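You operate a simulated robot arm through the tools that you are given. There is no shell and no other tool. Be economical: measure what you need, move in short steps, check, and stop when the job is done.

You are at the controls of a simulated two-armed robot. One attempt, no reset.

Task
Put three of the orange nozzles from the top of the grey hood on the top of the steel cabinet. Put the blue pad from the top shelf of the stock rack on the middle shelf of the stock rack. Fetch the carton of nuts and set it on the bottom shelf of the stock rack. Put the date clip on the top shelf of the stock rack away on the top of the parts table. Open the red finishing drawer. The order is free. Set down upright: orange nozzle, carton of nuts, date clip.

Only the result counts: the job must be done as asked and must still hold three seconds after the hand-in. Knocking over, shifting, dropping, spilling or breaking anything else fails it.

Robot
Two 7-joint arms with two-finger parallel grippers on one trunk, on a base that drives. Base frame: it is fixed to the floor where the robot stands at the start and does not move with it; the origin is under the middle of the robot, x ahead of it, y to its left, z up. Readings come in m, degrees, newtons and seconds.
The left shoulder is at the start at [0.06, 0.143, 0.82], the right one opposite. With the tool pointing down near the work surface each hand reaches from about 0.32 to 0.5 m from the robot's upright axis, wherever it stands, measured 20 degrees to its own side. Places, roughly: blue pad (7x10x3 cm) [5.9, 7.6, 1.2]; bottom shelf of the stock rack [5.5, 7.5, 0.1]; carton of nuts [6, 7.5, 1.25]; date clip [5.25, 7.5, 1.25]; middle shelf of the stock rack [5.5, 7.5, 0.7]; orange nozzle (4x3x6 cm) [0.6, -0.1, 1]; red finishing drawer [-1, 3.3, 0.7]; top of the parts table [1, 6.2, 0.8]; top of the steel cabinet [2.6, -1, 0.7]. Payload 1.57 kg a hand.
The tool frame of a hand sits at the grasp point between the pads (the TCP): z along the fingers, y along the line on which they close. The tips reach 0.03 m beyond it. Largest opening 0.11 m; finger width 0.024, thickness 0.012; the body of the gripper, 0.048 by 0.112 m, starts 0.078 m behind the TCP.
Orientation is that of the tool frame in the base frame, as a unit quaternion [w, x, y, z]. With the fingers straight down and closing along the base's y, the tool's x points along the base's -x, its y along +y and its z along -z.

Tools
- The arms move only by the tool arm_command. It takes "left_rows", "right_rows" or both (then of equal length, played together; a hand with none holds still); each is a list of rows, each a list of 6 numbers: the shift along the tool's x, y, z in m, then the turn, a rotation vector about the tool's x, y, z in degrees. In form: [[dx, dy, dz, rx, ry, rz], ...]. A call has 1 to 12 rows; each row shifts and turns the commanded pose from where the row before left it, along the tool's axes as they then stand. "left_claw" and "right_claw" are, for a hand that has rows, the opening, from 0 (shut) to 1 (fully open), set as the call begins (left out, the last holds). Each row takes 0.2 s and may step no farther than 0.05 m and 8.6 degrees from the row before; otherwise, or with a gripper value out of range, the whole call is refused. A pose out of reach is approached as far as the arm can. The call stops where the force on the tool passes 40 N (or 10 N more than at its start, if that is more) or the arm is blocked; 0.2 s more then pass. The fingers move at their own pace (about 0.045 m/s each) and stop on an object; they squeeze with about 22 N. The grip force told is the motor's: it shows also when the fingers shut on nothing. Time passes only in rows, and 0.2 s behind the last, so rows that do not move let the fingers close. The reply holds the time, the measured pose of the TCP, the force on the tool along the base axes, the opening and the grip force, in the units named above and with some noise, with the torque about the TCP (base axes, N m) and any sound that the robot's microphone picked up.
- Cameras (640 x 400 px; columns grow to the right, rows downward): "scene" is now at [0.0564, -0.0137, 1.4455]; the picture's right is [-0.17, -0.99, 0.00], its down [-0.60, 0.10, -0.79] and it looks along [0.78, -0.13, -0.61] (base axes); focal length 280 px, centre (320, 200). "left" rides on the left gripper at [0.07, -0.016, -0.141] in its tool frame; the picture's right is [0.23, 0.97, 0.00], its down [-0.85, 0.20, -0.48] and it looks along [-0.47, 0.11, 0.88] (tool axes); focal length 222 px, centre (320, 200). "right" rides on the right gripper at [0.07, 0.016, -0.141] in its tool frame; the picture's right is [-0.23, 0.97, 0.00], its down [-0.86, -0.20, -0.48] and it looks along [-0.47, -0.11, 0.88] (tool axes); focal length 222 px, centre (320, 200). There is no depth. A picture from a camera that has moved, and an enlarged one, comes with that camera's place and axes in the base frame and with its lens.
- get_image(camera): a new picture of that camera. It takes no simulated time.
- raise_lower(by): slides the trunk up (or, below 0, down) by that many m; the arms and the scene camera ride with it, the base frame stays. It gives what a move gives, with no picture.
- drive_base(legs): drives the robot by 1 to 6 legs, each [ahead, left, turn to the left] in m, m and degrees, along the robot's own axes; the way and the turn of a leg run together, so that a leg with both is an arc; at most 1.5 m and 180 degrees a leg. The arms and the cameras ride along, it lands a little off, and it stops where it bumps. It gives what a move gives.
- aim_head(pan, tilt): turns the head with the scene camera to pan (to the left, within 86 degrees either way) and tilt (down, from -29 to 69), counted from straight ahead of the robot. It gives what a move gives.
- enlarge(camera, box): a new picture of the part [left, top, right, bottom] of that camera's present view, enlarged. It takes no simulated time.
- job_done(): hands the job in; it is judged then, once.

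Go step by step. Nothing tells you exact positions but the pictures and the camera data: compare them with the known pose of the tool, close in by small moves and look again before you grip or let go. The budget is 196 turns and 176 pictures, counting those below and the enlarged ones. Unless the task says otherwise, let go and move clear before handing in.

The tools are called after "Request:" by a JSON object that holds its "method" and its "body". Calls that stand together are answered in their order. arm_command: Moves the arms, as the interface text tells. Its arguments: {"type":"object","properties":{"left_rows":{"type":"array"},"left_claw":{"type":"number"},"right_rows":{"type":"array"},"right_claw":{"type":"number"}},"required":[]} The other tools are called the same way: raise_lower (by) slides the trunk up or down; drive_base (legs) drives the base; aim_head (pan, tilt) turns the head that bears the scene camera; get_image (camera) takes a picture; enlarge (camera, box) takes an enlarged picture of a part of a camera's view; job_done () hands the job in.

At the start:

```text
time: 0.0
left_tool_pos: [0.4724, 0.1469, 0.9995]
left_tcp_rot: [0.0, 0.0, 1.0, 0.0]
left_ft_force: [-0.3, -0.7, -0.7]
left_ft_torque: [0.03, 0.02, 0.0]
left_grip_width: 0.1099
left_grasp_force: 0.1
right_tool_pos: [0.4024, -0.2243, 1.0]
right_tcp_rot: [0.001, 0.001, 1.0, 0.0]
right_ft_force: [-0.1, -0.7, 0.3]
right_ft_torque: [0.0, 0.02, 0.0]
right_grip_width: 0.1101
right_grasp_force: 0.2
trunk travel left (down, up): [-0.418, 0.172]
robot x, y, heading: [0.0001, 0.0007, 0.0]
head pan, tilt: [-9.8, 37.7]
```

scene: 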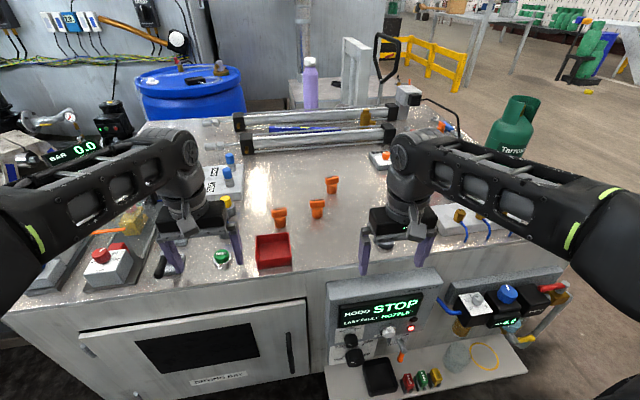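
right: 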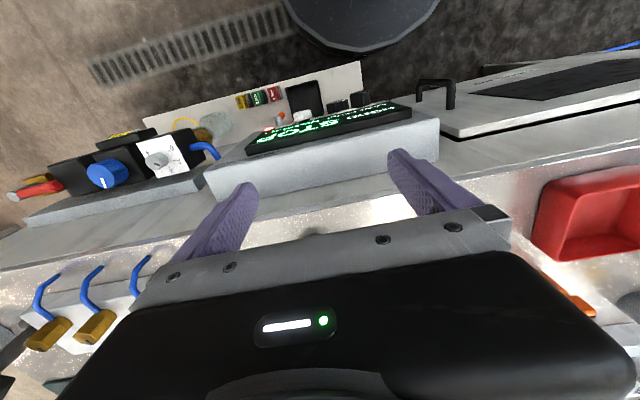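
left: 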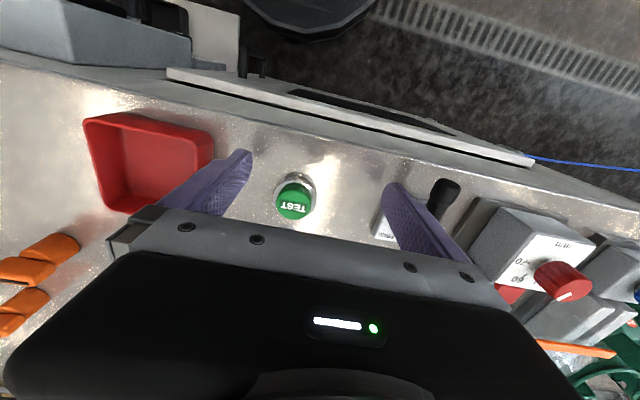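

I see three orange nozzles standing on the hood at about x 0.6–0.7, y 0 to -0.16. I'll look at them more closely first.

Request:
{"method": "enlarge", "body": {"camera": "scene", "box": [240, 140, 400, 240]}}

Request:
{"method": "aim_head", "body": {"pan": -30, "tilt": 15}}

Request:
{"method": "get_image", "body": {"camera": "scene"}}

```text
4.00 times, centred on (320, 190) of scene
camera zoom: at [0.0564, -0.0137, 1.4455], right [-0.17, -0.99, 0.0], down [-0.6, 0.1, -0.79], along [0.78, -0.13, -0.61], focal length 1122 px, centre (320, 240)
```

zoom: 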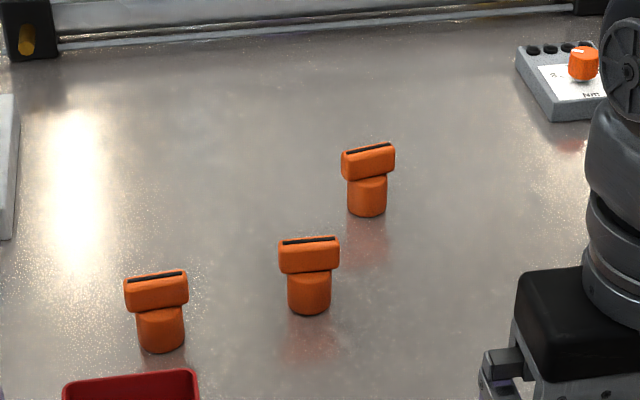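

```text
time: 0.9
left_tool_pos: [0.4734, 0.1459, 1.0005]
left_tcp_rot: [0.0, -0.001, 1.0, 0.0]
left_ft_force: [1.3, 0.0, 0.8]
left_ft_torque: [0.0, 0.01, 0.01]
left_grip_width: 0.1099
left_grasp_force: 0.1
right_tool_pos: [0.4033, -0.225, 1.0001]
right_tcp_rot: [0.001, 0.0, 1.0, -0.001]
right_ft_force: [0.5, 0.3, 0.3]
right_ft_torque: [0.0, 0.01, -0.01]
right_grip_width: 0.1098
right_grasp_force: 0.0
trunk travel left (down, up): [-0.418, 0.172]
robot x, y, heading: [0.0019, 0.0022, -0.3]
head pan, tilt: [-30.0, 15.0]
```

```text
171 pictures are left
camera scene: at [0.0521, -0.0457, 1.4816], right [-0.5, -0.87, 0.0], down [-0.23, 0.13, -0.97], along [0.84, -0.48, -0.26], focal length 280 px, centre (320, 200)
```

scene: 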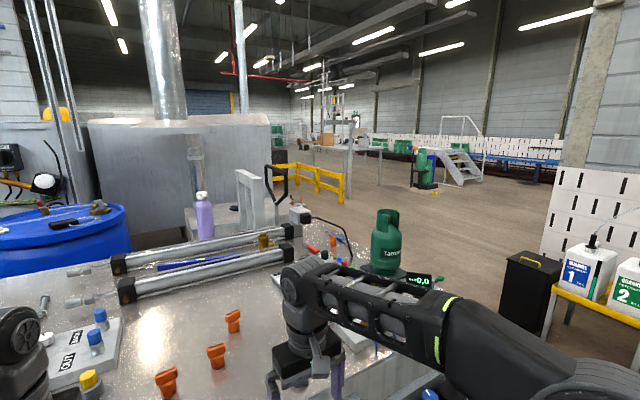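

Nozzles are at about (0.60,0.00), (0.62,-0.10) and (0.72,-0.16). I lift both hands and edge forward to get them in reach.

Request:
{"method": "arm_command", "body": {"left_rows": [[0, 0, -0.05, 0, 0, 0], [0, 0, -0.05, 0, 0, 0]], "right_rows": [[0, 0, -0.05, 0, 0, 0], [0, 0, -0.05, 0, 0, 0]]}}

Request:
{"method": "aim_head", "body": {"pan": 0, "tilt": 60}}

Request:
{"method": "get_image", "body": {"camera": "scene"}}

```text
time: 1.5
left_tool_pos: [0.473, 0.1468, 1.0005]
left_tcp_rot: [0.001, -0.001, 1.0, 0.0]
left_ft_force: [-0.4, -0.8, -0.4]
left_ft_torque: [-0.02, 0.0, -0.03]
left_grip_width: 0.1099
left_grasp_force: 0.1
left hand out of reach, approached as far as the arm can: row 1, 2
right_tool_pos: [0.4036, -0.2246, 0.9991]
right_tcp_rot: [0.0, 0.0, 1.0, 0.0]
right_ft_force: [-0.5, -0.4, -0.3]
right_ft_torque: [0.0, 0.0, -0.04]
right_grip_width: 0.1101
right_grasp_force: 0.1
right hand out of reach, approached as far as the arm can: row 1, 2
trunk travel left (down, up): [-0.418, 0.172]
robot x, y, heading: [-0.0007, 0.0032, 0.1]
head pan, tilt: [-30.0, 15.0]
```

```text
time: 2.6
left_tool_pos: [0.4724, 0.1467, 0.9999]
left_tcp_rot: [0.0, 0.0, 1.0, 0.001]
left_ft_force: [1.1, -0.4, 0.7]
left_ft_torque: [-0.03, 0.04, -0.04]
left_grip_width: 0.1101
left_grasp_force: 0.0
right_tool_pos: [0.403, -0.2255, 1.0003]
right_tcp_rot: [0.001, 0.0, 1.0, 0.0]
right_ft_force: [0.1, -0.5, -0.2]
right_ft_torque: [0.01, 0.0, 0.0]
right_grip_width: 0.1102
right_grasp_force: 0.1
trunk travel left (down, up): [-0.418, 0.172]
robot x, y, heading: [-0.0043, 0.006, 0.1]
head pan, tilt: [0.0, 60.0]
```

```text
170 pictures are left
camera scene: at [0.0379, 0.0009, 1.4155], right [0.0, -1.0, 0.0], down [-0.87, 0.0, -0.5], along [0.5, 0.0, -0.87], focal length 280 px, centre (320, 200)
```

scene: 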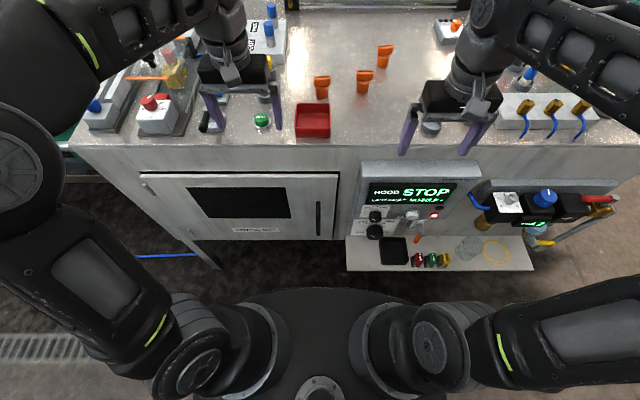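

Upward reach is limited by the arm, so I raise the trunk and tilt the hands forward, which lengthens the reach without driving into the front shelf.

Request:
{"method": "raise_lower", "body": {"by": 0.17}}

Request:
{"method": "arm_command", "body": {"left_rows": [[0, 0, 0, 0, -8, 0], [0, 0, 0, 0, -8, 0], [0, 0, 0, 0, -8, 0], [0, 0, 0, 0, -8, 0], [0, 0, 0, 0, -8, 0]], "right_rows": [[0, 0, 0, 0, -8, 0], [0, 0, 0, 0, -8, 0], [0, 0, 0, 0, -8, 0], [0, 0, 0, 0, -8, 0], [0, 0, 0, 0, -8, 0]]}}

Request:
{"method": "aim_head", "body": {"pan": 0, "tilt": 40}}

Request:
{"method": "get_image", "body": {"camera": "scene"}}

```text
time: 4.5
left_tool_pos: [0.4724, 0.1456, 1.1695]
left_tcp_rot: [0.0, 0.0, 1.0, -0.001]
left_ft_force: [0.4, 0.5, -0.6]
left_ft_torque: [0.04, -0.01, 0.03]
left_grip_width: 0.1101
left_grasp_force: 0.1
right_tool_pos: [0.4032, -0.2243, 1.1701]
right_tcp_rot: [-0.001, 0.0, 1.0, 0.0]
right_ft_force: [-0.3, -0.6, 1.0]
right_ft_torque: [-0.01, -0.03, -0.04]
right_grip_width: 0.1101
right_grasp_force: 0.0
trunk travel left (down, up): [-0.588, 0.002]
robot x, y, heading: [0.0005, -0.0007, -0.1]
head pan, tilt: [0.0, 60.0]
```

```text
time: 5.7
left_tool_pos: [0.4718, 0.1474, 1.1698]
left_tcp_rot: [0.344, 0.0, 0.939, 0.001]
left_ft_force: [-0.9, 0.1, 0.7]
left_ft_torque: [-0.04, -0.02, -0.01]
left_grip_width: 0.1101
left_grasp_force: 0.2
right_tool_pos: [0.4026, -0.2247, 1.1697]
right_tcp_rot: [0.344, 0.0, 0.939, 0.0]
right_ft_force: [0.1, 0.1, 0.4]
right_ft_torque: [-0.02, -0.02, -0.01]
right_grip_width: 0.11
right_grasp_force: 0.2
trunk travel left (down, up): [-0.588, 0.002]
robot x, y, heading: [0.0019, 0.0002, 0.1]
head pan, tilt: [0.0, 60.0]
```

```text
time: 6.5
left_tool_pos: [0.4723, 0.147, 1.17]
left_tcp_rot: [0.342, 0.001, 0.94, -0.001]
left_ft_force: [0.9, 0.5, -0.4]
left_ft_torque: [0.04, 0.02, -0.01]
left_grip_width: 0.1098
left_grasp_force: 0.1
right_tool_pos: [0.4018, -0.2248, 1.1692]
right_tcp_rot: [0.342, -0.001, 0.94, 0.001]
right_ft_force: [0.0, 0.3, -0.5]
right_ft_torque: [0.0, 0.02, 0.05]
right_grip_width: 0.1099
right_grasp_force: 0.1
trunk travel left (down, up): [-0.588, 0.002]
robot x, y, heading: [0.0014, 0.0006, -0.2]
head pan, tilt: [0.0, 40.0]
```

```text
169 pictures are left
camera scene: at [0.0559, 0.001, 1.6121], right [0.0, -1.0, 0.0], down [-0.64, 0.0, -0.77], along [0.77, 0.0, -0.64], focal length 280 px, centre (320, 200)
```

scene: 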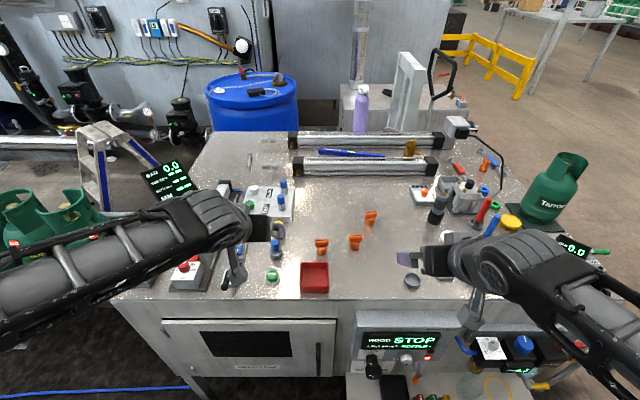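

Nozzles are now measured at (0.605,0), (0.62,-0.104), (0.725,-0.163). I bring the right hand to hover before the second one.

Request:
{"method": "arm_command", "body": {"right_rows": [[-0.008, 0.03, 0.0295, 0, 0, 0], [-0.008, 0.03, 0.0295, 0, 0, 0], [-0.008, 0.03, 0.0295, 0, 0, 0], [-0.008, 0.03, 0.0295, 0, 0, 0]]}}

Request:
{"method": "get_image", "body": {"camera": "scene"}}

Request:
{"method": "get_image", "body": {"camera": "right"}}

```text
time: 7.5
left_tool_pos: [0.4745, 0.1467, 1.1697]
left_tcp_rot: [0.342, 0.0, 0.94, 0.0]
left_ft_force: [-0.1, 0.0, -0.9]
left_ft_torque: [-0.01, 0.03, 0.0]
left_grip_width: 0.1101
left_grasp_force: 0.0
right_tool_pos: [0.5048, -0.1055, 1.0998]
right_tcp_rot: [0.342, -0.001, 0.94, 0.001]
right_ft_force: [0.6, 0.3, -0.1]
right_ft_torque: [0.02, 0.02, 0.01]
right_grip_width: 0.1102
right_grasp_force: 0.0
trunk travel left (down, up): [-0.588, 0.002]
robot x, y, heading: [0.0025, -0.0008, -0.1]
head pan, tilt: [0.0, 40.0]
```

```text
168 pictures are left
camera scene: at [0.0577, 0.0011, 1.6121], right [0.0, -1.0, 0.0], down [-0.64, 0.0, -0.77], along [0.77, 0.0, -0.64], focal length 280 px, centre (320, 200)
```

scene: 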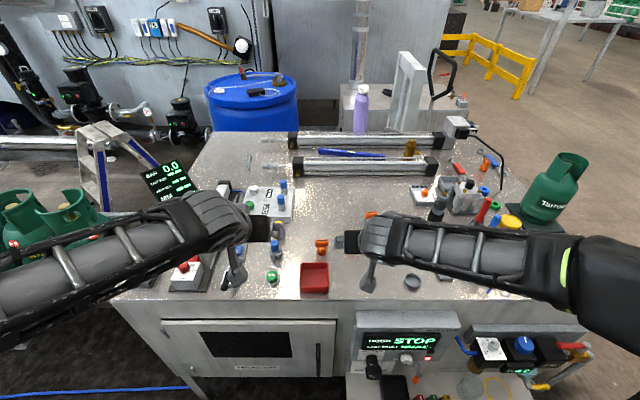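

```text
167 pictures are left
camera right: at [0.3599, -0.0893, 1.1625], right [0.17, 0.97, 0.15], down [0.35, -0.2, 0.92], along [0.92, -0.11, -0.37], focal length 222 px, centre (320, 200)
```

right: 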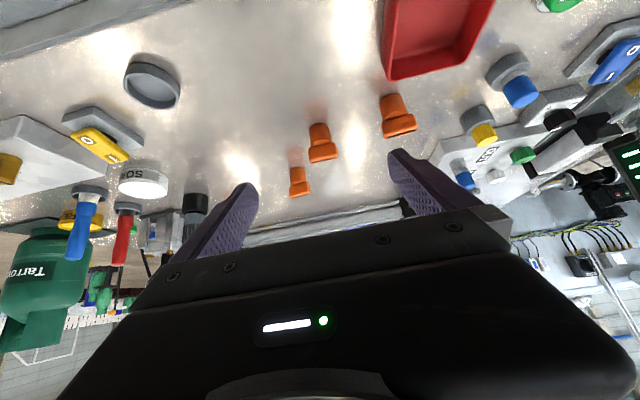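

The hand is aligned with nozzle 2 at about (0.612,-0.107); I slide in along the tool axis.

Request:
{"method": "arm_command", "body": {"right_rows": [[-0.004, 0, 0.037, 0, 0, 0], [-0.0035, 0, 0.037, 0, 0, 0], [-0.0035, -0.001, 0.037, 0, 0, 0], [-0.0035, 0, 0.037, 0, 0, 0]]}}

Request:
{"method": "get_image", "body": {"camera": "right"}}

```text
time: 8.5
left_tool_pos: [0.4742, 0.1473, 1.1685]
left_tcp_rot: [0.342, 0.0, 0.94, 0.0]
left_ft_force: [0.4, -0.4, -0.8]
left_ft_torque: [0.05, 0.02, 0.0]
left_grip_width: 0.1099
left_grasp_force: 0.1
right_tool_pos: [0.6103, -0.1057, 0.9956]
right_tcp_rot: [0.342, 0.001, 0.94, -0.001]
right_ft_force: [-0.5, 0.1, -0.8]
right_ft_torque: [0.0, 0.01, 0.0]
right_grip_width: 0.1102
right_grasp_force: 0.2
trunk travel left (down, up): [-0.588, 0.002]
robot x, y, heading: [0.0002, 0.0013, 0.1]
head pan, tilt: [0.0, 40.0]
```

```text
166 pictures are left
camera right: at [0.4655, -0.0904, 1.0593], right [0.17, 0.97, 0.15], down [0.35, -0.2, 0.92], along [0.92, -0.11, -0.37], focal length 222 px, centre (320, 200)
```

right: 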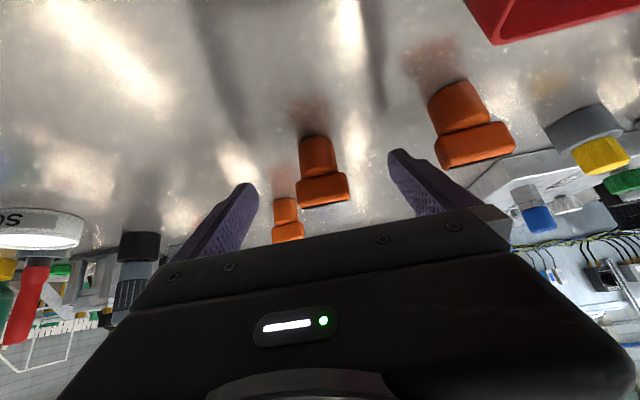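

The nozzle's head sits between the pads. I close.

Request:
{"method": "arm_command", "body": {"right_rows": [[0, 0, 0, 0, 0, 0], [0, 0, 0, 0, 0, 0], [0, 0, 0, 0, 0, 0], [0, 0, 0, 0, 0, 0], [0, 0, 0, 0, 0, 0]], "right_claw": 0}}

Request:
{"method": "get_image", "body": {"camera": "right"}}

```text
time: 9.7
left_tool_pos: [0.4733, 0.1462, 1.1691]
left_tcp_rot: [0.341, 0.0, 0.94, 0.0]
left_ft_force: [0.7, 0.9, 0.9]
left_ft_torque: [0.02, 0.0, -0.01]
left_grip_width: 0.11
left_grasp_force: 0.1
right_tool_pos: [0.6094, -0.107, 0.9968]
right_tcp_rot: [0.342, 0.0, 0.94, 0.0]
right_ft_force: [0.2, -0.4, 0.0]
right_ft_torque: [0.0, -0.02, -0.03]
right_grip_width: 0.0395
right_grasp_force: 21.1
trunk travel left (down, up): [-0.588, 0.002]
robot x, y, heading: [-0.0036, -0.0021, 0.0]
head pan, tilt: [0.0, 40.0]
```

```text
165 pictures are left
camera right: at [0.4646, -0.0905, 1.0598], right [0.17, 0.97, 0.15], down [0.35, -0.2, 0.92], along [0.92, -0.11, -0.37], focal length 222 px, centre (320, 200)
```

right: 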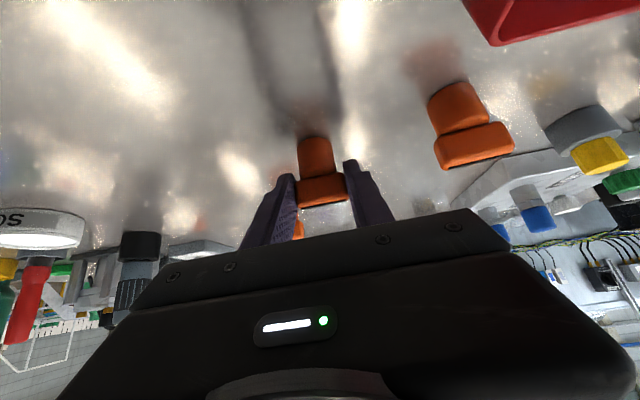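

Nozzle 2 is gripped (width 0.0395). I lift it straight up, retract the right hand, and bring the left hand to hover at nozzle 1.

Request:
{"method": "arm_command", "body": {"right_rows": [[-0.0214, 0, -0.0255, 0, 0, 0], [-0.0214, 0, -0.0255, 0, 0, 0], [-0.0214, 0, -0.0255, 0, 0, 0], [0.0245, -0.029, -0.0206, 0, 0, 0], [0.0245, -0.029, -0.0206, 0, 0, 0], [0.0245, -0.029, -0.0206, 0, 0, 0], [0.0245, -0.029, -0.0206, 0, 0, 0], [0.0245, -0.029, -0.0206, 0, 0, 0], [0, 0, 0, 0, 0, 0], [0, 0, 0, 0, 0, 0], [0, 0, 0, 0, 0, 0], [0, 0, 0, 0, 0, 0]], "left_rows": [[0, 0, 0, 0, 0, 0], [0, 0, 0, 0, 0, 0], [0, 0, 0, 0, 0, 0], [0, 0, 0, 0, 0, 0], [0, 0, 0, 0, 0, 0], [0, 0, 0, 0, 0, 0], [0, 0, 0, 0, 0, 0], [0, 0, 0, 0, 0, 0], [0.006, -0.038, 0.0176, 0, 0, 0], [0.006, -0.038, 0.0176, 0, 0, 0], [0.006, -0.038, 0.0176, 0, 0, 0], [0.006, -0.038, 0.0176, 0, 0, 0]]}}

Request:
{"method": "get_image", "body": {"camera": "left"}}

Request:
{"method": "get_image", "body": {"camera": "scene"}}

```text
time: 12.3
left_tool_pos: [0.5005, -0.0068, 1.1013]
left_tcp_rot: [0.343, 0.0, 0.939, 0.0]
left_ft_force: [0.1, -0.1, 0.5]
left_ft_torque: [0.03, 0.03, -0.03]
left_grip_width: 0.1103
left_grasp_force: 0.1
right_tool_pos: [0.4502, -0.2507, 1.0955]
right_tcp_rot: [0.342, -0.001, 0.94, 0.001]
right_ft_force: [0.6, -0.2, 0.0]
right_ft_torque: [0.04, 0.01, 0.02]
right_grip_width: 0.0391
right_grasp_force: 21.9
trunk travel left (down, up): [-0.588, 0.002]
robot x, y, heading: [0.0011, -0.0032, -0.1]
head pan, tilt: [0.0, 40.0]
```

```text
164 pictures are left
camera left: at [0.3555, -0.0229, 1.1653], right [-0.17, 0.97, -0.15], down [0.35, 0.2, 0.92], along [0.92, 0.11, -0.37], focal length 222 px, centre (320, 200)
```

left: 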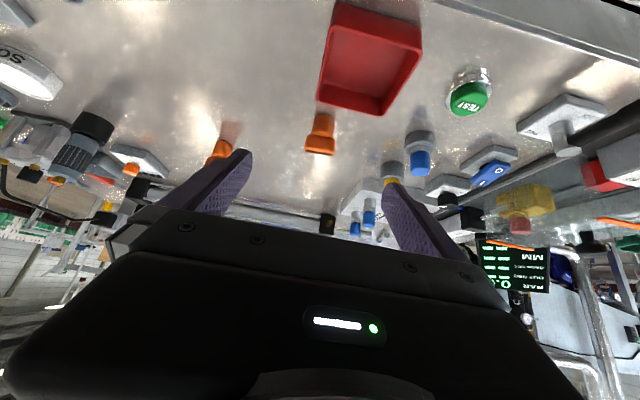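

```text
163 pictures are left
camera scene: at [0.0567, -0.0002, 1.6121], right [0.0, -1.0, 0.0], down [-0.64, 0.0, -0.77], along [0.77, 0.0, -0.64], focal length 280 px, centre (320, 200)
```

scene: 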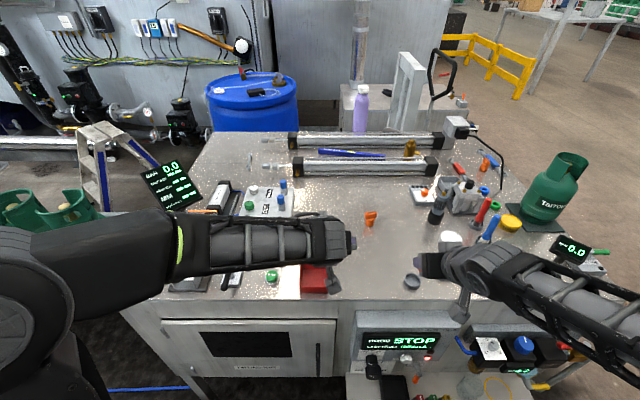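

Nozzle 1 is measured at (0.597,-0.007). I slide the left hand in.

Request:
{"method": "arm_command", "body": {"left_rows": [[-0.0015, 0, 0.036, 0, 0, 0], [-0.0015, 0, 0.036, 0, 0, 0], [-0.0015, 0, 0.036, 0, 0, 0], [-0.0015, 0, 0.036, 0, 0, 0]]}}

Request:
{"method": "get_image", "body": {"camera": "left"}}

```text
time: 13.3
left_tool_pos: [0.5977, -0.0052, 0.9957]
left_tcp_rot: [0.342, 0.0, 0.94, 0.0]
left_ft_force: [0.2, 0.2, 0.2]
left_ft_torque: [-0.01, 0.01, 0.03]
left_grip_width: 0.1101
left_grasp_force: 0.0
right_tool_pos: [0.4505, -0.2507, 1.0957]
right_tcp_rot: [0.342, 0.0, 0.94, 0.0]
right_ft_force: [-0.4, 0.8, -0.3]
right_ft_torque: [0.0, -0.01, 0.01]
right_grip_width: 0.0389
right_grasp_force: 22.4
trunk travel left (down, up): [-0.588, 0.002]
robot x, y, heading: [-0.0007, -0.0005, 0.2]
head pan, tilt: [0.0, 40.0]
```

```text
162 pictures are left
camera left: at [0.453, -0.0216, 1.0587], right [-0.17, 0.97, -0.15], down [0.35, 0.2, 0.92], along [0.92, 0.11, -0.37], focal length 222 px, centre (320, 200)
```

left: 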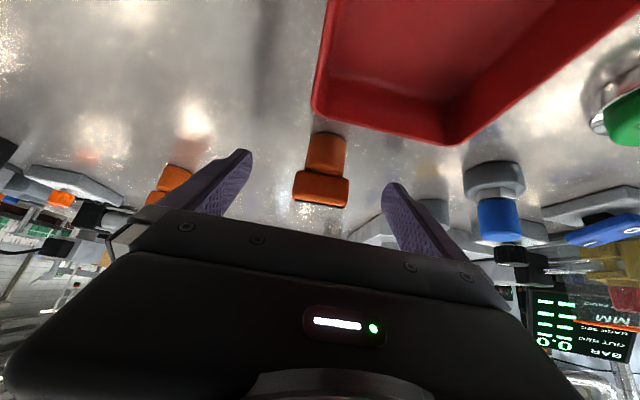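

Request:
{"method": "arm_command", "body": {"left_rows": [[0, -0.001, 0, 0, 0, 0], [0, 0, 0, 0, 0, 0], [0, 0, 0, 0, 0, 0], [0, 0, 0, 0, 0, 0], [0, 0, 0, 0, 0, 0]], "left_claw": 0}}

Request:
{"method": "get_image", "body": {"camera": "left"}}

```text
time: 14.5
left_tool_pos: [0.5979, -0.0056, 0.9949]
left_tcp_rot: [0.342, 0.0, 0.94, 0.0]
left_ft_force: [0.0, 0.0, -0.7]
left_ft_torque: [-0.01, -0.01, -0.03]
left_grip_width: 0.0399
left_grasp_force: 21.1
right_tool_pos: [0.4509, -0.2508, 1.0964]
right_tcp_rot: [0.342, 0.001, 0.94, -0.001]
right_ft_force: [0.1, -1.0, -1.1]
right_ft_torque: [-0.02, 0.04, -0.01]
right_grip_width: 0.0389
right_grasp_force: 21.6
trunk travel left (down, up): [-0.588, 0.002]
robot x, y, heading: [0.0036, -0.0019, -0.2]
head pan, tilt: [0.0, 40.0]
```

```text
161 pictures are left
camera left: at [0.4519, -0.0222, 1.0587], right [-0.17, 0.97, -0.15], down [0.35, 0.2, 0.92], along [0.92, 0.11, -0.37], focal length 222 px, centre (320, 200)
```

left: 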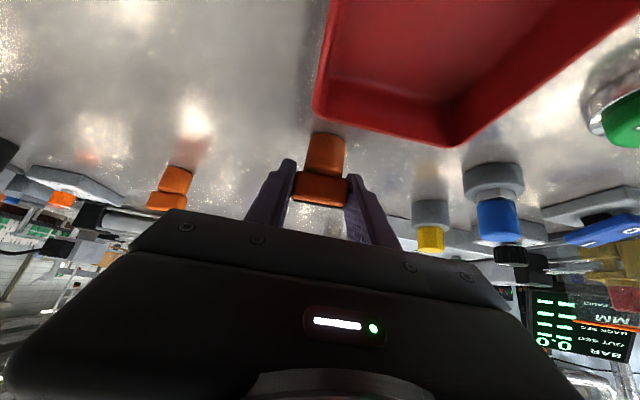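

Both nozzles held. I lift and retract the left hand, back away, then look towards the steel cabinet.

Request:
{"method": "arm_command", "body": {"left_rows": [[-0.0214, 0, -0.0255, 0, 0, 0], [-0.0214, 0, -0.0255, 0, 0, 0], [-0.0214, 0, -0.0255, 0, 0, 0], [0.016, 0.031, -0.0267, 0, 0, 0], [0.016, 0.031, -0.0267, 0, 0, 0], [0.016, 0.031, -0.0267, 0, 0, 0], [0.016, 0.031, -0.0267, 0, 0, 0], [0.016, 0.031, -0.0267, 0, 0, 0]]}}

Request:
{"method": "aim_head", "body": {"pan": -50, "tilt": 25}}

Request:
{"method": "get_image", "body": {"camera": "scene"}}

```text
time: 16.3
left_tool_pos: [0.4498, 0.1486, 1.1438]
left_tcp_rot: [0.343, 0.0, 0.939, -0.001]
left_ft_force: [-0.2, 0.2, -0.4]
left_ft_torque: [0.01, 0.0, 0.01]
left_grip_width: 0.0398
left_grasp_force: 22.2
right_tool_pos: [0.4494, -0.2504, 1.095]
right_tcp_rot: [0.343, -0.001, 0.939, 0.0]
right_ft_force: [-0.5, 0.9, 1.0]
right_ft_torque: [0.0, 0.02, -0.02]
right_grip_width: 0.0394
right_grasp_force: 22.0
trunk travel left (down, up): [-0.588, 0.002]
robot x, y, heading: [-0.0015, -0.0006, 0.2]
head pan, tilt: [0.0, 40.0]
```

```text
time: 17.5
left_tool_pos: [0.452, 0.1474, 1.1435]
left_tcp_rot: [0.343, 0.0, 0.939, 0.0]
left_ft_force: [0.4, -0.4, -0.8]
left_ft_torque: [0.0, 0.01, 0.0]
left_grip_width: 0.0397
left_grasp_force: 22.0
right_tool_pos: [0.4508, -0.2513, 1.0947]
right_tcp_rot: [0.342, 0.0, 0.94, 0.0]
right_ft_force: [0.5, -0.7, -0.5]
right_ft_torque: [-0.01, 0.04, -0.03]
right_grip_width: 0.0392
right_grasp_force: 21.9
trunk travel left (down, up): [-0.588, 0.002]
robot x, y, heading: [0.0017, 0.0018, -0.1]
head pan, tilt: [-50.0, 25.0]
```

```text
160 pictures are left
camera scene: at [0.0304, -0.0695, 1.6354], right [-0.77, -0.64, 0.0], down [-0.27, 0.32, -0.91], along [0.58, -0.69, -0.42], focal length 280 px, centre (320, 200)
```

scene: 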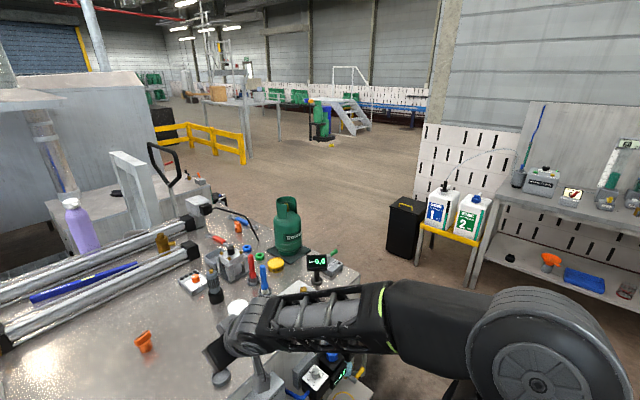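

The way is clear along y ≈ -1.3 between the hood and the wall benches. I back off, slide right, and move ahead.

Request:
{"method": "drive_base", "body": {"legs": [[-0.35, 0, 0], [0, -1.3, 0], [1.0, 0, 0]]}}

Request:
{"method": "aim_head", "body": {"pan": 10, "tilt": 30}}

Request:
{"method": "get_image", "body": {"camera": "scene"}}

```text
time: 30.7
left_tool_pos: [1.0912, -1.1563, 1.1442]
left_tcp_rot: [0.343, 0.001, 0.939, 0.0]
left_ft_force: [0.9, 0.6, 0.3]
left_ft_torque: [0.0, -0.02, 0.0]
left_grip_width: 0.0393
left_grasp_force: 22.0
right_tool_pos: [1.0921, -1.5549, 1.0955]
right_tcp_rot: [0.342, 0.001, 0.94, 0.0]
right_ft_force: [-0.2, 0.6, -0.5]
right_ft_torque: [0.0, 0.03, -0.01]
right_grip_width: 0.039
right_grasp_force: 22.3
trunk travel left (down, up): [-0.588, 0.002]
robot x, y, heading: [0.6379, -1.3032, 0.1]
head pan, tilt: [-50.0, 25.0]
```

```text
time: 32.0
left_tool_pos: [1.0932, -1.1579, 1.1432]
left_tcp_rot: [0.342, 0.001, 0.94, 0.0]
left_ft_force: [0.7, 0.2, -1.1]
left_ft_torque: [-0.01, -0.01, 0.0]
left_grip_width: 0.0394
left_grasp_force: 22.5
right_tool_pos: [1.0909, -1.5554, 1.0958]
right_tcp_rot: [0.342, 0.0, 0.94, 0.0]
right_ft_force: [-0.6, -0.2, -0.3]
right_ft_torque: [0.01, 0.02, -0.03]
right_grip_width: 0.0389
right_grasp_force: 22.0
trunk travel left (down, up): [-0.588, 0.002]
robot x, y, heading: [0.6402, -1.3059, -0.1]
head pan, tilt: [10.0, 30.0]
```

```text
159 pictures are left
camera scene: at [0.7016, -1.2879, 1.6275], right [0.17, -0.98, 0.0], down [-0.49, -0.09, -0.87], along [0.85, 0.15, -0.5], focal length 280 px, centre (320, 200)
```

scene: 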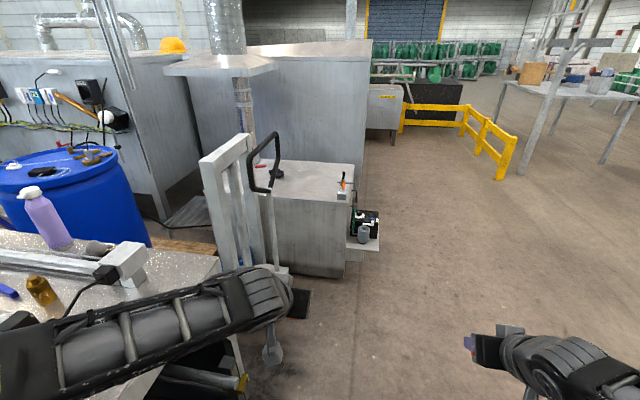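

The steel cabinet's top spans roughly x 2.3–2.9, y -1.2 to -0.45, with a side shelf on its right. I go round to its right side and face it.

Request:
{"method": "drive_base", "body": {"legs": [[0, -0.6, 0], [1.05, 0, 0], [1.05, 0, 0], [0, 0, 90]]}}

Request:
{"method": "aim_head", "body": {"pan": 0, "tilt": 45}}

Request:
{"method": "get_image", "body": {"camera": "scene"}}

```text
time: 49.2
left_tool_pos: [2.5819, -1.4429, 1.1445]
left_tcp_rot: [-0.24, 0.668, -0.661, -0.243]
left_ft_force: [0.0, 0.0, -1.8]
left_ft_torque: [0.01, 0.01, 0.01]
left_grip_width: 0.0392
left_grasp_force: 21.5
right_tool_pos: [2.9795, -1.4397, 1.0951]
right_tcp_rot: [-0.239, 0.669, -0.661, -0.243]
right_ft_force: [-0.3, 0.3, -0.8]
right_ft_torque: [-0.01, 0.0, 0.01]
right_grip_width: 0.0387
right_grasp_force: 21.8
trunk travel left (down, up): [-0.588, 0.002]
robot x, y, heading: [2.7342, -1.891, 90.4]
head pan, tilt: [10.0, 30.0]
```

```text
time: 50.0
left_tool_pos: [2.5821, -1.4436, 1.144]
left_tcp_rot: [-0.241, 0.668, -0.661, -0.243]
left_ft_force: [-0.3, 0.5, -0.2]
left_ft_torque: [0.0, 0.03, 0.03]
left_grip_width: 0.0391
left_grasp_force: 21.8
right_tool_pos: [2.9808, -1.4413, 1.0965]
right_tcp_rot: [-0.241, 0.668, -0.661, -0.243]
right_ft_force: [-0.9, -0.2, -0.2]
right_ft_torque: [-0.02, 0.01, -0.01]
right_grip_width: 0.039
right_grasp_force: 22.0
trunk travel left (down, up): [-0.588, 0.002]
robot x, y, heading: [2.7371, -1.8929, 90.8]
head pan, tilt: [0.0, 45.0]
```

```text
158 pictures are left
camera scene: at [2.7347, -1.8403, 1.6049], right [1.0, 0.01, 0.0], down [0.01, -0.71, -0.71], along [-0.01, 0.71, -0.71], focal length 280 px, centre (320, 200)
```

scene: 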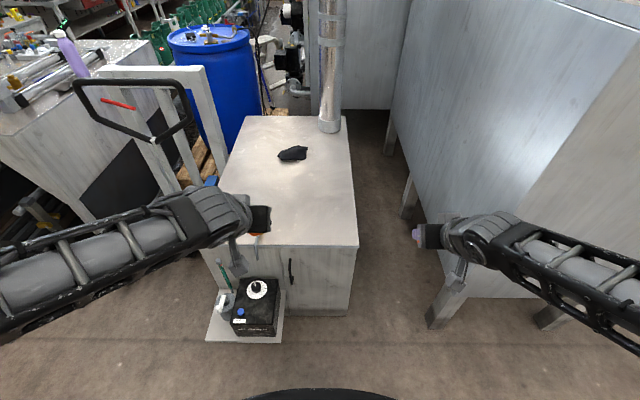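

The cabinet front edge is at y ≈ -1.18, x 2.25–2.87. I come closer (right of the little side shelf) and lower the trunk so the reach matches.

Request:
{"method": "drive_base", "body": {"legs": [[0, -0.07, -0.6], [0.26, 0, 0]]}}

Request:
{"method": "raise_lower", "body": {"by": -0.22}}

Request:
{"method": "get_image", "body": {"camera": "scene"}}

Request:
{"method": "get_image", "body": {"camera": "right"}}

```text
time: 52.5
left_tool_pos: [2.6558, -1.1795, 1.1432]
left_tcp_rot: [-0.241, 0.665, -0.664, -0.242]
left_ft_force: [0.3, 0.2, -0.5]
left_ft_torque: [-0.03, 0.06, 0.02]
left_grip_width: 0.0392
left_grasp_force: 21.8
right_tool_pos: [3.0563, -1.1796, 1.0939]
right_tcp_rot: [-0.241, 0.665, -0.664, -0.242]
right_ft_force: [0.8, 0.2, -0.5]
right_ft_torque: [-0.05, 0.0, -0.01]
right_grip_width: 0.0393
right_grasp_force: 21.5
trunk travel left (down, up): [-0.588, 0.002]
robot x, y, heading: [2.8035, -1.6283, 90.1]
head pan, tilt: [0.0, 45.0]
```

```text
time: 54.8
left_tool_pos: [2.6564, -1.1794, 0.9227]
left_tcp_rot: [-0.242, 0.665, -0.664, -0.242]
left_ft_force: [0.1, -0.5, -1.0]
left_ft_torque: [0.02, -0.02, 0.02]
left_grip_width: 0.0392
left_grasp_force: 22.7
right_tool_pos: [3.0542, -1.1807, 0.875]
right_tcp_rot: [-0.242, 0.664, -0.664, -0.242]
right_ft_force: [0.4, -0.2, -0.2]
right_ft_torque: [0.01, -0.01, 0.0]
right_grip_width: 0.0395
right_grasp_force: 21.5
trunk travel left (down, up): [-0.368, 0.222]
robot x, y, heading: [2.8012, -1.6298, 89.9]
head pan, tilt: [0.0, 45.0]
```

```text
157 pictures are left
camera scene: at [2.8052, -1.5789, 1.3849], right [1.0, 0.0, 0.0], down [0.0, -0.71, -0.71], along [0.0, 0.71, -0.71], focal length 280 px, centre (320, 200)
```

scene: 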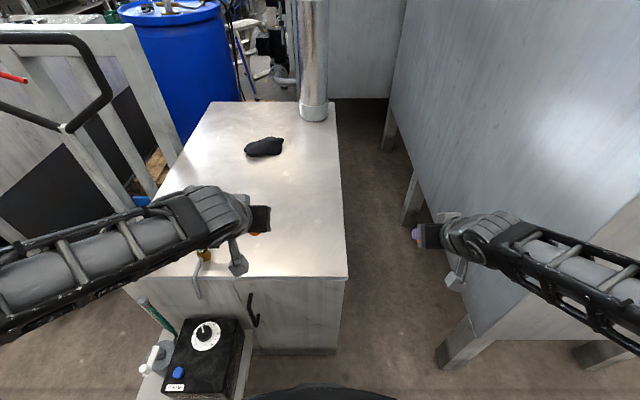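

```text
156 pictures are left
camera right: at [3.0383, -1.3262, 0.9383], right [-0.97, 0.17, 0.15], down [0.2, 0.35, 0.92], along [0.11, 0.92, -0.37], focal length 222 px, centre (320, 200)
```

right: 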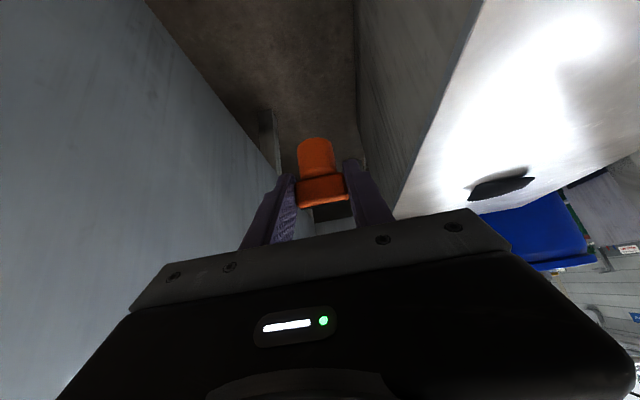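

Cabinet edges confirm z ≈ 0.70. I bring both hands over the top at x 2.58 and 2.77, y -1.03.

Request:
{"method": "arm_command", "body": {"left_rows": [[-0.005, 0.0109, 0.0271, 0, 0, 0], [-0.005, 0.0109, 0.0271, 0, 0, 0], [-0.005, 0.0109, 0.0271, 0, 0, 0], [-0.005, 0.0109, 0.0271, 0, 0, 0], [-0.005, 0.0109, 0.0271, 0, 0, 0], [-0.005, 0.0109, 0.0271, 0, 0, 0], [-0.005, 0.0109, 0.0271, 0, 0, 0]], "right_rows": [[-0.0096, 0.0406, 0.022, 0, 0, 0], [-0.0096, 0.0406, 0.022, 0, 0, 0], [-0.0096, 0.0406, 0.022, 0, 0, 0], [-0.0096, 0.0406, 0.022, 0, 0, 0], [-0.0096, 0.0406, 0.022, 0, 0, 0], [-0.0096, 0.0406, 0.022, 0, 0, 0], [-0.0096, 0.0406, 0.022, 0, 0, 0]]}}

Request:
{"method": "get_image", "body": {"camera": "right"}}

Request:
{"method": "get_image", "body": {"camera": "left"}}

```text
time: 56.4
left_tool_pos: [2.5792, -1.0309, 0.8019]
left_tcp_rot: [-0.241, 0.665, -0.664, -0.242]
left_ft_force: [0.2, 0.1, -0.6]
left_ft_torque: [-0.03, -0.02, 0.0]
left_grip_width: 0.0392
left_grasp_force: 22.1
right_tool_pos: [2.7712, -1.0309, 0.8004]
right_tcp_rot: [0.242, -0.664, 0.665, 0.242]
right_ft_force: [1.0, 0.1, -0.1]
right_ft_torque: [0.02, -0.03, -0.01]
right_grip_width: 0.0392
right_grasp_force: 21.7
trunk travel left (down, up): [-0.368, 0.222]
robot x, y, heading: [2.805, -1.6315, 90.1]
head pan, tilt: [0.0, 45.0]
```

```text
155 pictures are left
camera right: at [2.7546, -1.1752, 0.8624], right [-0.97, 0.17, 0.14], down [0.2, 0.35, 0.92], along [0.11, 0.92, -0.37], focal length 222 px, centre (320, 200)
```

right: 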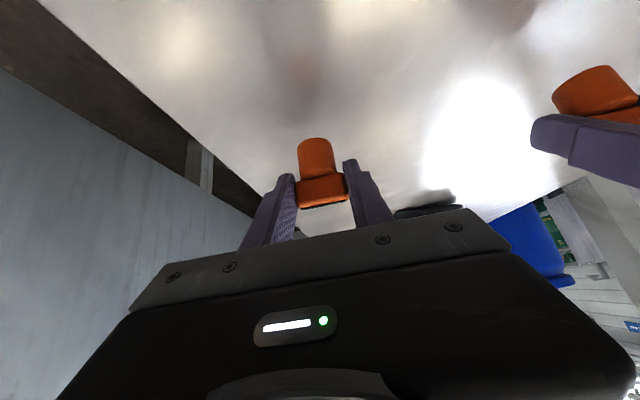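

```text
154 pictures are left
camera left: at [2.5946, -1.1751, 0.8642], right [-0.97, -0.18, -0.15], down [-0.2, 0.35, 0.92], along [-0.11, 0.92, -0.37], focal length 222 px, centre (320, 200)
```

left: 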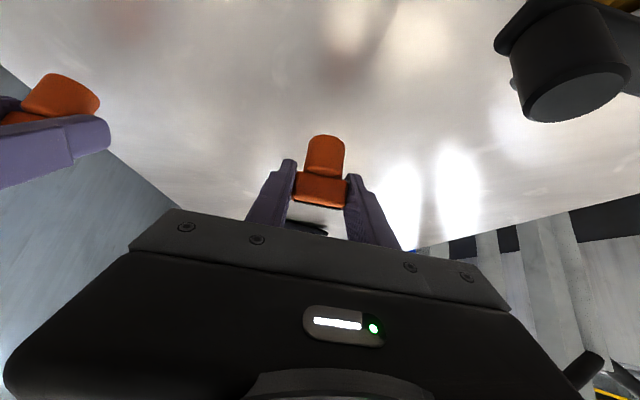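

Both nozzles hang over clear surface. I descend in small steps, watching force.

Request:
{"method": "arm_command", "body": {"left_rows": [[0.0161, 0, 0.0192, 0, 0, 0], [0.0129, 0, 0.0153, 0, 0, 0], [0.0032, 0, 0.0038, 0, 0, 0]], "right_rows": [[0.0161, 0, 0.0192, 0, 0, 0], [0.0122, 0, 0.0145, 0, 0, 0], [0.0032, 0, 0.0038, 0, 0, 0]]}}

Request:
{"method": "get_image", "body": {"camera": "right"}}

Request:
{"method": "get_image", "body": {"camera": "left"}}

```text
time: 57.2
left_tool_pos: [2.5805, -1.0322, 0.7546]
left_tcp_rot: [-0.244, 0.664, -0.663, -0.244]
left_ft_force: [-0.7, 1.0, 21.2]
left_ft_torque: [0.17, 0.05, -0.02]
left_grip_width: 0.0401
left_grasp_force: 22.1
right_tool_pos: [2.7708, -1.0321, 0.7538]
right_tcp_rot: [0.242, -0.664, 0.664, 0.243]
right_ft_force: [-1.2, -0.6, 20.9]
right_ft_torque: [0.19, 0.05, 0.06]
right_grip_width: 0.0395
right_grasp_force: 22.0
trunk travel left (down, up): [-0.368, 0.222]
robot x, y, heading: [2.8047, -1.6336, 90.0]
head pan, tilt: [0.0, 45.0]
```

```text
153 pictures are left
camera right: at [2.7542, -1.1775, 0.8156], right [-0.97, 0.17, 0.15], down [0.2, 0.34, 0.92], along [0.11, 0.92, -0.37], focal length 222 px, centre (320, 200)
```

right: 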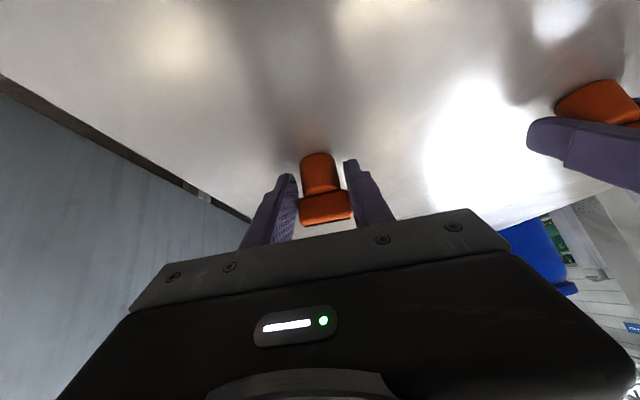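

```text
152 pictures are left
camera left: at [2.5958, -1.177, 0.818], right [-0.97, -0.17, -0.15], down [-0.2, 0.34, 0.92], along [-0.11, 0.92, -0.37], focal length 222 px, centre (320, 200)
```

left: 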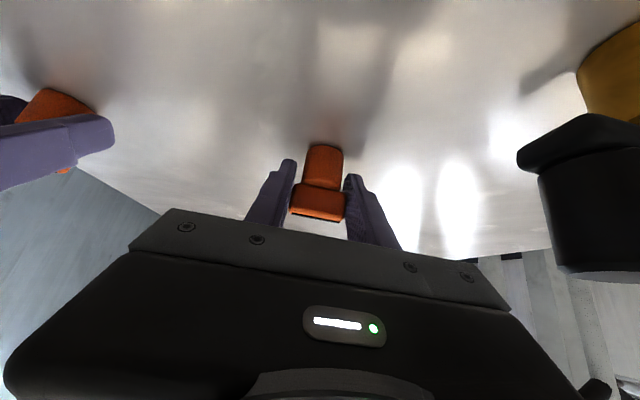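

Contact made on both (about 21 N). I ease the press off, then open part-way.

Request:
{"method": "arm_command", "body": {"left_rows": [[-0.0032, 0, -0.0038, 0, 0, 0], [-0.001, 0, -0.0012, 0, 0, 0]], "right_rows": [[-0.0032, 0, -0.0038, 0, 0, 0], [-0.001, 0, -0.0012, 0, 0, 0]]}}

Request:
{"method": "enlarge", "body": {"camera": "left", "box": [220, 100, 420, 240]}}

```text
time: 57.8
left_tool_pos: [2.5801, -1.0332, 0.7536]
left_tcp_rot: [-0.239, 0.666, -0.665, -0.24]
left_ft_force: [-0.8, -0.1, -0.9]
left_ft_torque: [-0.03, 0.0, 0.01]
left_grip_width: 0.0393
left_grasp_force: 21.8
right_tool_pos: [2.7714, -1.0319, 0.7564]
right_tcp_rot: [0.241, -0.665, 0.665, 0.24]
right_ft_force: [0.1, 0.3, 0.0]
right_ft_torque: [0.02, 0.01, 0.0]
right_grip_width: 0.0392
right_grasp_force: 22.5
trunk travel left (down, up): [-0.368, 0.222]
robot x, y, heading: [2.8026, -1.6334, 90.0]
head pan, tilt: [0.0, 45.0]
```

```text
2.86 times, centred on (320, 170) of left
camera zoom: at [2.5957, -1.177, 0.8196], right [-0.97, -0.18, -0.15], down [-0.2, 0.35, 0.91], along [-0.11, 0.92, -0.38], focal length 635 px, centre (320, 286)
```

zoom: 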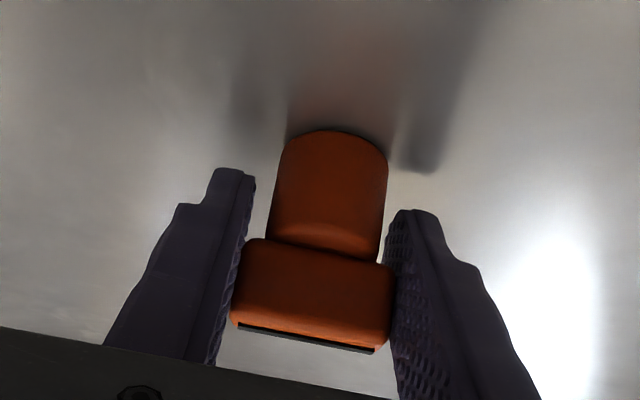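

Request:
{"method": "arm_command", "body": {"left_rows": [[0.001, 0, 0.001, 0, 0, 0], [0, 0, 0, 0, 0, 0], [0, 0, 0, 0, 0, 0]], "right_rows": [[0.0015, 0, 0.0018, 0, 0, 0], [0, 0, 0, 0, 0, 0], [0, 0, 0, 0, 0, 0]], "left_claw": 0.7, "right_claw": 0.7}}

Request:
{"method": "get_image", "body": {"camera": "left"}}

Request:
{"method": "get_image", "body": {"camera": "right"}}

```text
time: 58.6
left_tool_pos: [2.5802, -1.0318, 0.7565]
left_tcp_rot: [0.243, -0.664, 0.665, 0.242]
left_ft_force: [0.2, 0.4, -0.1]
left_ft_torque: [0.0, 0.01, 0.0]
left_grip_width: 0.0769
left_grasp_force: 0.1
right_tool_pos: [2.7707, -1.0306, 0.7552]
right_tcp_rot: [-0.241, 0.665, -0.665, -0.241]
right_ft_force: [0.5, -0.2, 1.0]
right_ft_torque: [0.02, 0.01, 0.0]
right_grip_width: 0.0769
right_grasp_force: 0.1
trunk travel left (down, up): [-0.368, 0.222]
robot x, y, heading: [2.8044, -1.6312, 89.9]
head pan, tilt: [0.0, 45.0]
```

```text
150 pictures are left
camera left: at [2.5956, -1.1762, 0.8202], right [-0.97, -0.17, -0.15], down [-0.2, 0.35, 0.92], along [-0.11, 0.92, -0.37], focal length 222 px, centre (320, 200)
```

left: 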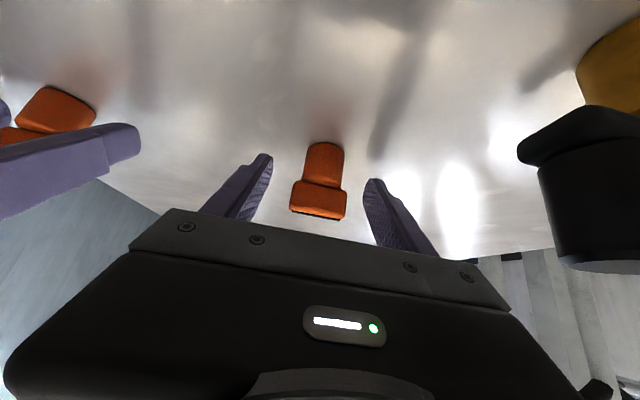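

```text
149 pictures are left
camera right: at [2.7542, -1.1756, 0.8184], right [-0.97, 0.17, 0.15], down [0.2, 0.35, 0.92], along [0.11, 0.92, -0.37], focal length 222 px, centre (320, 200)
```

right: 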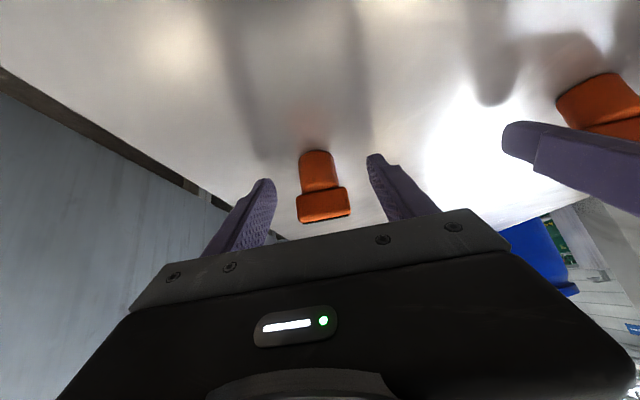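

Both nozzles stand free. I withdraw along the tool axes and check from the head.

Request:
{"method": "arm_command", "body": {"left_rows": [[0, 0, -0.045, 0, 0, 0], [0, 0, -0.045, 0, 0, 0], [0, 0, -0.045, 0, 0, 0], [0, 0, -0.03, 0, 0, 0]], "right_rows": [[0, 0, -0.045, 0, 0, 0], [0, 0, -0.045, 0, 0, 0], [0, -0.02, -0.045, 0, 0, 0], [0, -0.04, -0.025, 0, 0, 0]], "left_claw": 0.7}}

Request:
{"method": "drive_base", "body": {"legs": [[-0.5, 0, 0]]}}

Request:
{"method": "get_image", "body": {"camera": "scene"}}

```text
time: 59.6
left_tool_pos: [2.581, -1.1382, 0.8834]
left_tcp_rot: [0.242, -0.664, 0.664, 0.244]
left_ft_force: [-0.9, -0.3, -0.3]
left_ft_torque: [0.02, 0.02, -0.01]
left_grip_width: 0.0769
left_grasp_force: 0.1
right_tool_pos: [2.8304, -1.1357, 0.8778]
right_tcp_rot: [-0.242, 0.665, -0.664, -0.242]
right_ft_force: [0.1, -0.8, -0.1]
right_ft_torque: [0.03, -0.02, 0.0]
right_grip_width: 0.077
right_grasp_force: 0.0
trunk travel left (down, up): [-0.368, 0.222]
robot x, y, heading: [2.8022, -1.6285, 90.3]
head pan, tilt: [0.0, 45.0]
```

```text
time: 62.5
left_tool_pos: [2.5808, -1.6338, 0.8832]
left_tcp_rot: [0.242, -0.664, 0.665, 0.242]
left_ft_force: [0.1, 0.0, 0.5]
left_ft_torque: [-0.01, 0.0, 0.03]
left_grip_width: 0.077
left_grasp_force: 0.1
right_tool_pos: [2.8309, -1.6319, 0.8782]
right_tcp_rot: [0.242, -0.664, 0.665, 0.242]
right_ft_force: [-0.2, -0.1, -0.2]
right_ft_torque: [0.0, 0.01, -0.01]
right_grip_width: 0.0771
right_grasp_force: 0.0
trunk travel left (down, up): [-0.368, 0.222]
robot x, y, heading: [2.8067, -2.1285, 90.1]
head pan, tilt: [0.0, 45.0]
```

```text
148 pictures are left
camera scene: at [2.8052, -2.0761, 1.3849], right [1.0, 0.0, 0.0], down [0.0, -0.71, -0.71], along [0.0, 0.71, -0.71], focal length 280 px, centre (320, 200)
```

scene: 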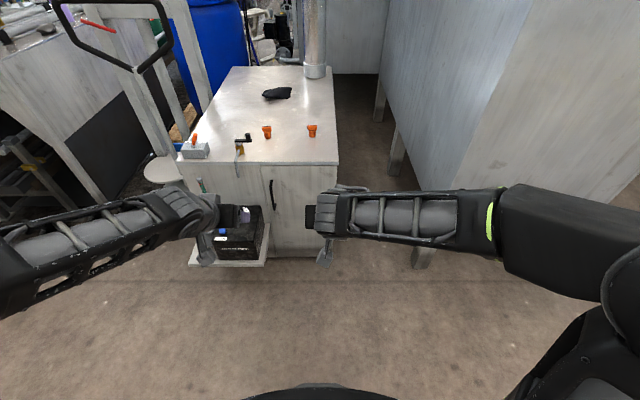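

Both stand upright on the cabinet. I go back to the hood for the third nozzle.

Request:
{"method": "raise_lower", "body": {"by": 0.22}}

Request:
{"method": "drive_base", "body": {"legs": [[0, 0, -90], [0, 0.3, 0], [-1.1, 0, 0], [-1.1, 0, 0], [0, 0.53, 0], [-0.97, 0, 0]]}}

Request:
{"method": "drive_base", "body": {"legs": [[0, 1.28, 0]]}}

Request:
{"method": "aim_head", "body": {"pan": 0, "tilt": 45}}

Request:
{"method": "get_image", "body": {"camera": "scene"}}

```text
time: 64.9
left_tool_pos: [2.5814, -1.6335, 1.1022]
left_tcp_rot: [0.242, -0.665, 0.665, 0.241]
left_ft_force: [1.6, -0.1, -1.4]
left_ft_torque: [-0.01, 0.0, 0.01]
left_grip_width: 0.0769
left_grasp_force: 0.1
right_tool_pos: [2.8314, -1.6323, 1.0979]
right_tcp_rot: [0.242, -0.664, 0.665, 0.241]
right_ft_force: [1.3, -0.1, -0.6]
right_ft_torque: [0.01, 0.0, -0.01]
right_grip_width: 0.0771
right_grasp_force: 0.0
trunk travel left (down, up): [-0.588, 0.002]
robot x, y, heading: [2.8038, -2.1289, 90.1]
head pan, tilt: [0.0, 45.0]
```

```text
time: 88.5
left_tool_pos: [0.1525, -1.0506, 1.1019]
left_tcp_rot: [0.342, 0.007, 0.94, -0.002]
left_ft_force: [-0.2, 0.0, -0.1]
left_ft_torque: [0.0, -0.01, 0.0]
left_grip_width: 0.077
left_grasp_force: 0.1
right_tool_pos: [0.1503, -1.3014, 1.0975]
right_tcp_rot: [0.342, 0.008, 0.94, -0.003]
right_ft_force: [-1.5, 0.9, 0.6]
right_ft_torque: [0.01, -0.04, 0.0]
right_grip_width: 0.0772
right_grasp_force: 0.2
trunk travel left (down, up): [-0.588, 0.002]
robot x, y, heading: [-0.3449, -1.2669, -0.9]
head pan, tilt: [0.0, 45.0]
```

```text
time: 94.9
left_tool_pos: [0.1817, 0.2277, 1.103]
left_tcp_rot: [0.342, 0.012, 0.939, -0.004]
left_ft_force: [0.6, 0.3, 1.1]
left_ft_torque: [-0.01, 0.02, 0.02]
left_grip_width: 0.0769
left_grasp_force: 0.1
right_tool_pos: [0.177, -0.0224, 1.0991]
right_tcp_rot: [0.342, 0.012, 0.94, -0.004]
right_ft_force: [0.5, 0.0, -0.6]
right_ft_torque: [-0.03, 0.05, -0.03]
right_grip_width: 0.0772
right_grasp_force: 0.0
trunk travel left (down, up): [-0.588, 0.002]
robot x, y, heading: [-0.3191, 0.0179, -1.7]
head pan, tilt: [0.0, 45.0]
```

```text
time: 95.5
left_tool_pos: [0.1818, 0.2278, 1.1032]
left_tcp_rot: [0.341, 0.012, 0.94, -0.005]
left_ft_force: [0.2, -0.3, -1.2]
left_ft_torque: [-0.03, 0.02, -0.01]
left_grip_width: 0.0771
left_grasp_force: 0.0
right_tool_pos: [0.1765, -0.0235, 1.0984]
right_tcp_rot: [0.342, 0.012, 0.94, -0.004]
right_ft_force: [0.6, 0.7, 0.2]
right_ft_torque: [0.01, 0.01, 0.0]
right_grip_width: 0.0769
right_grasp_force: 0.1
trunk travel left (down, up): [-0.588, 0.002]
robot x, y, heading: [-0.3175, 0.0148, -1.4]
head pan, tilt: [0.0, 45.0]
```

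```text
147 pictures are left
camera scene: at [-0.2654, 0.0155, 1.6049], right [-0.03, -1.0, 0.0], down [-0.71, 0.02, -0.71], along [0.71, -0.02, -0.71], focal length 280 px, centre (320, 200)
```

scene: 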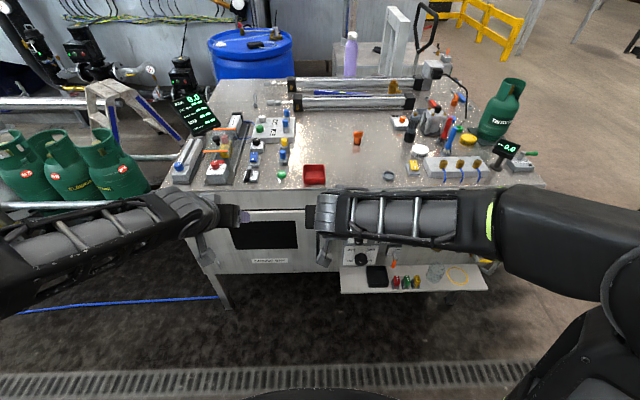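

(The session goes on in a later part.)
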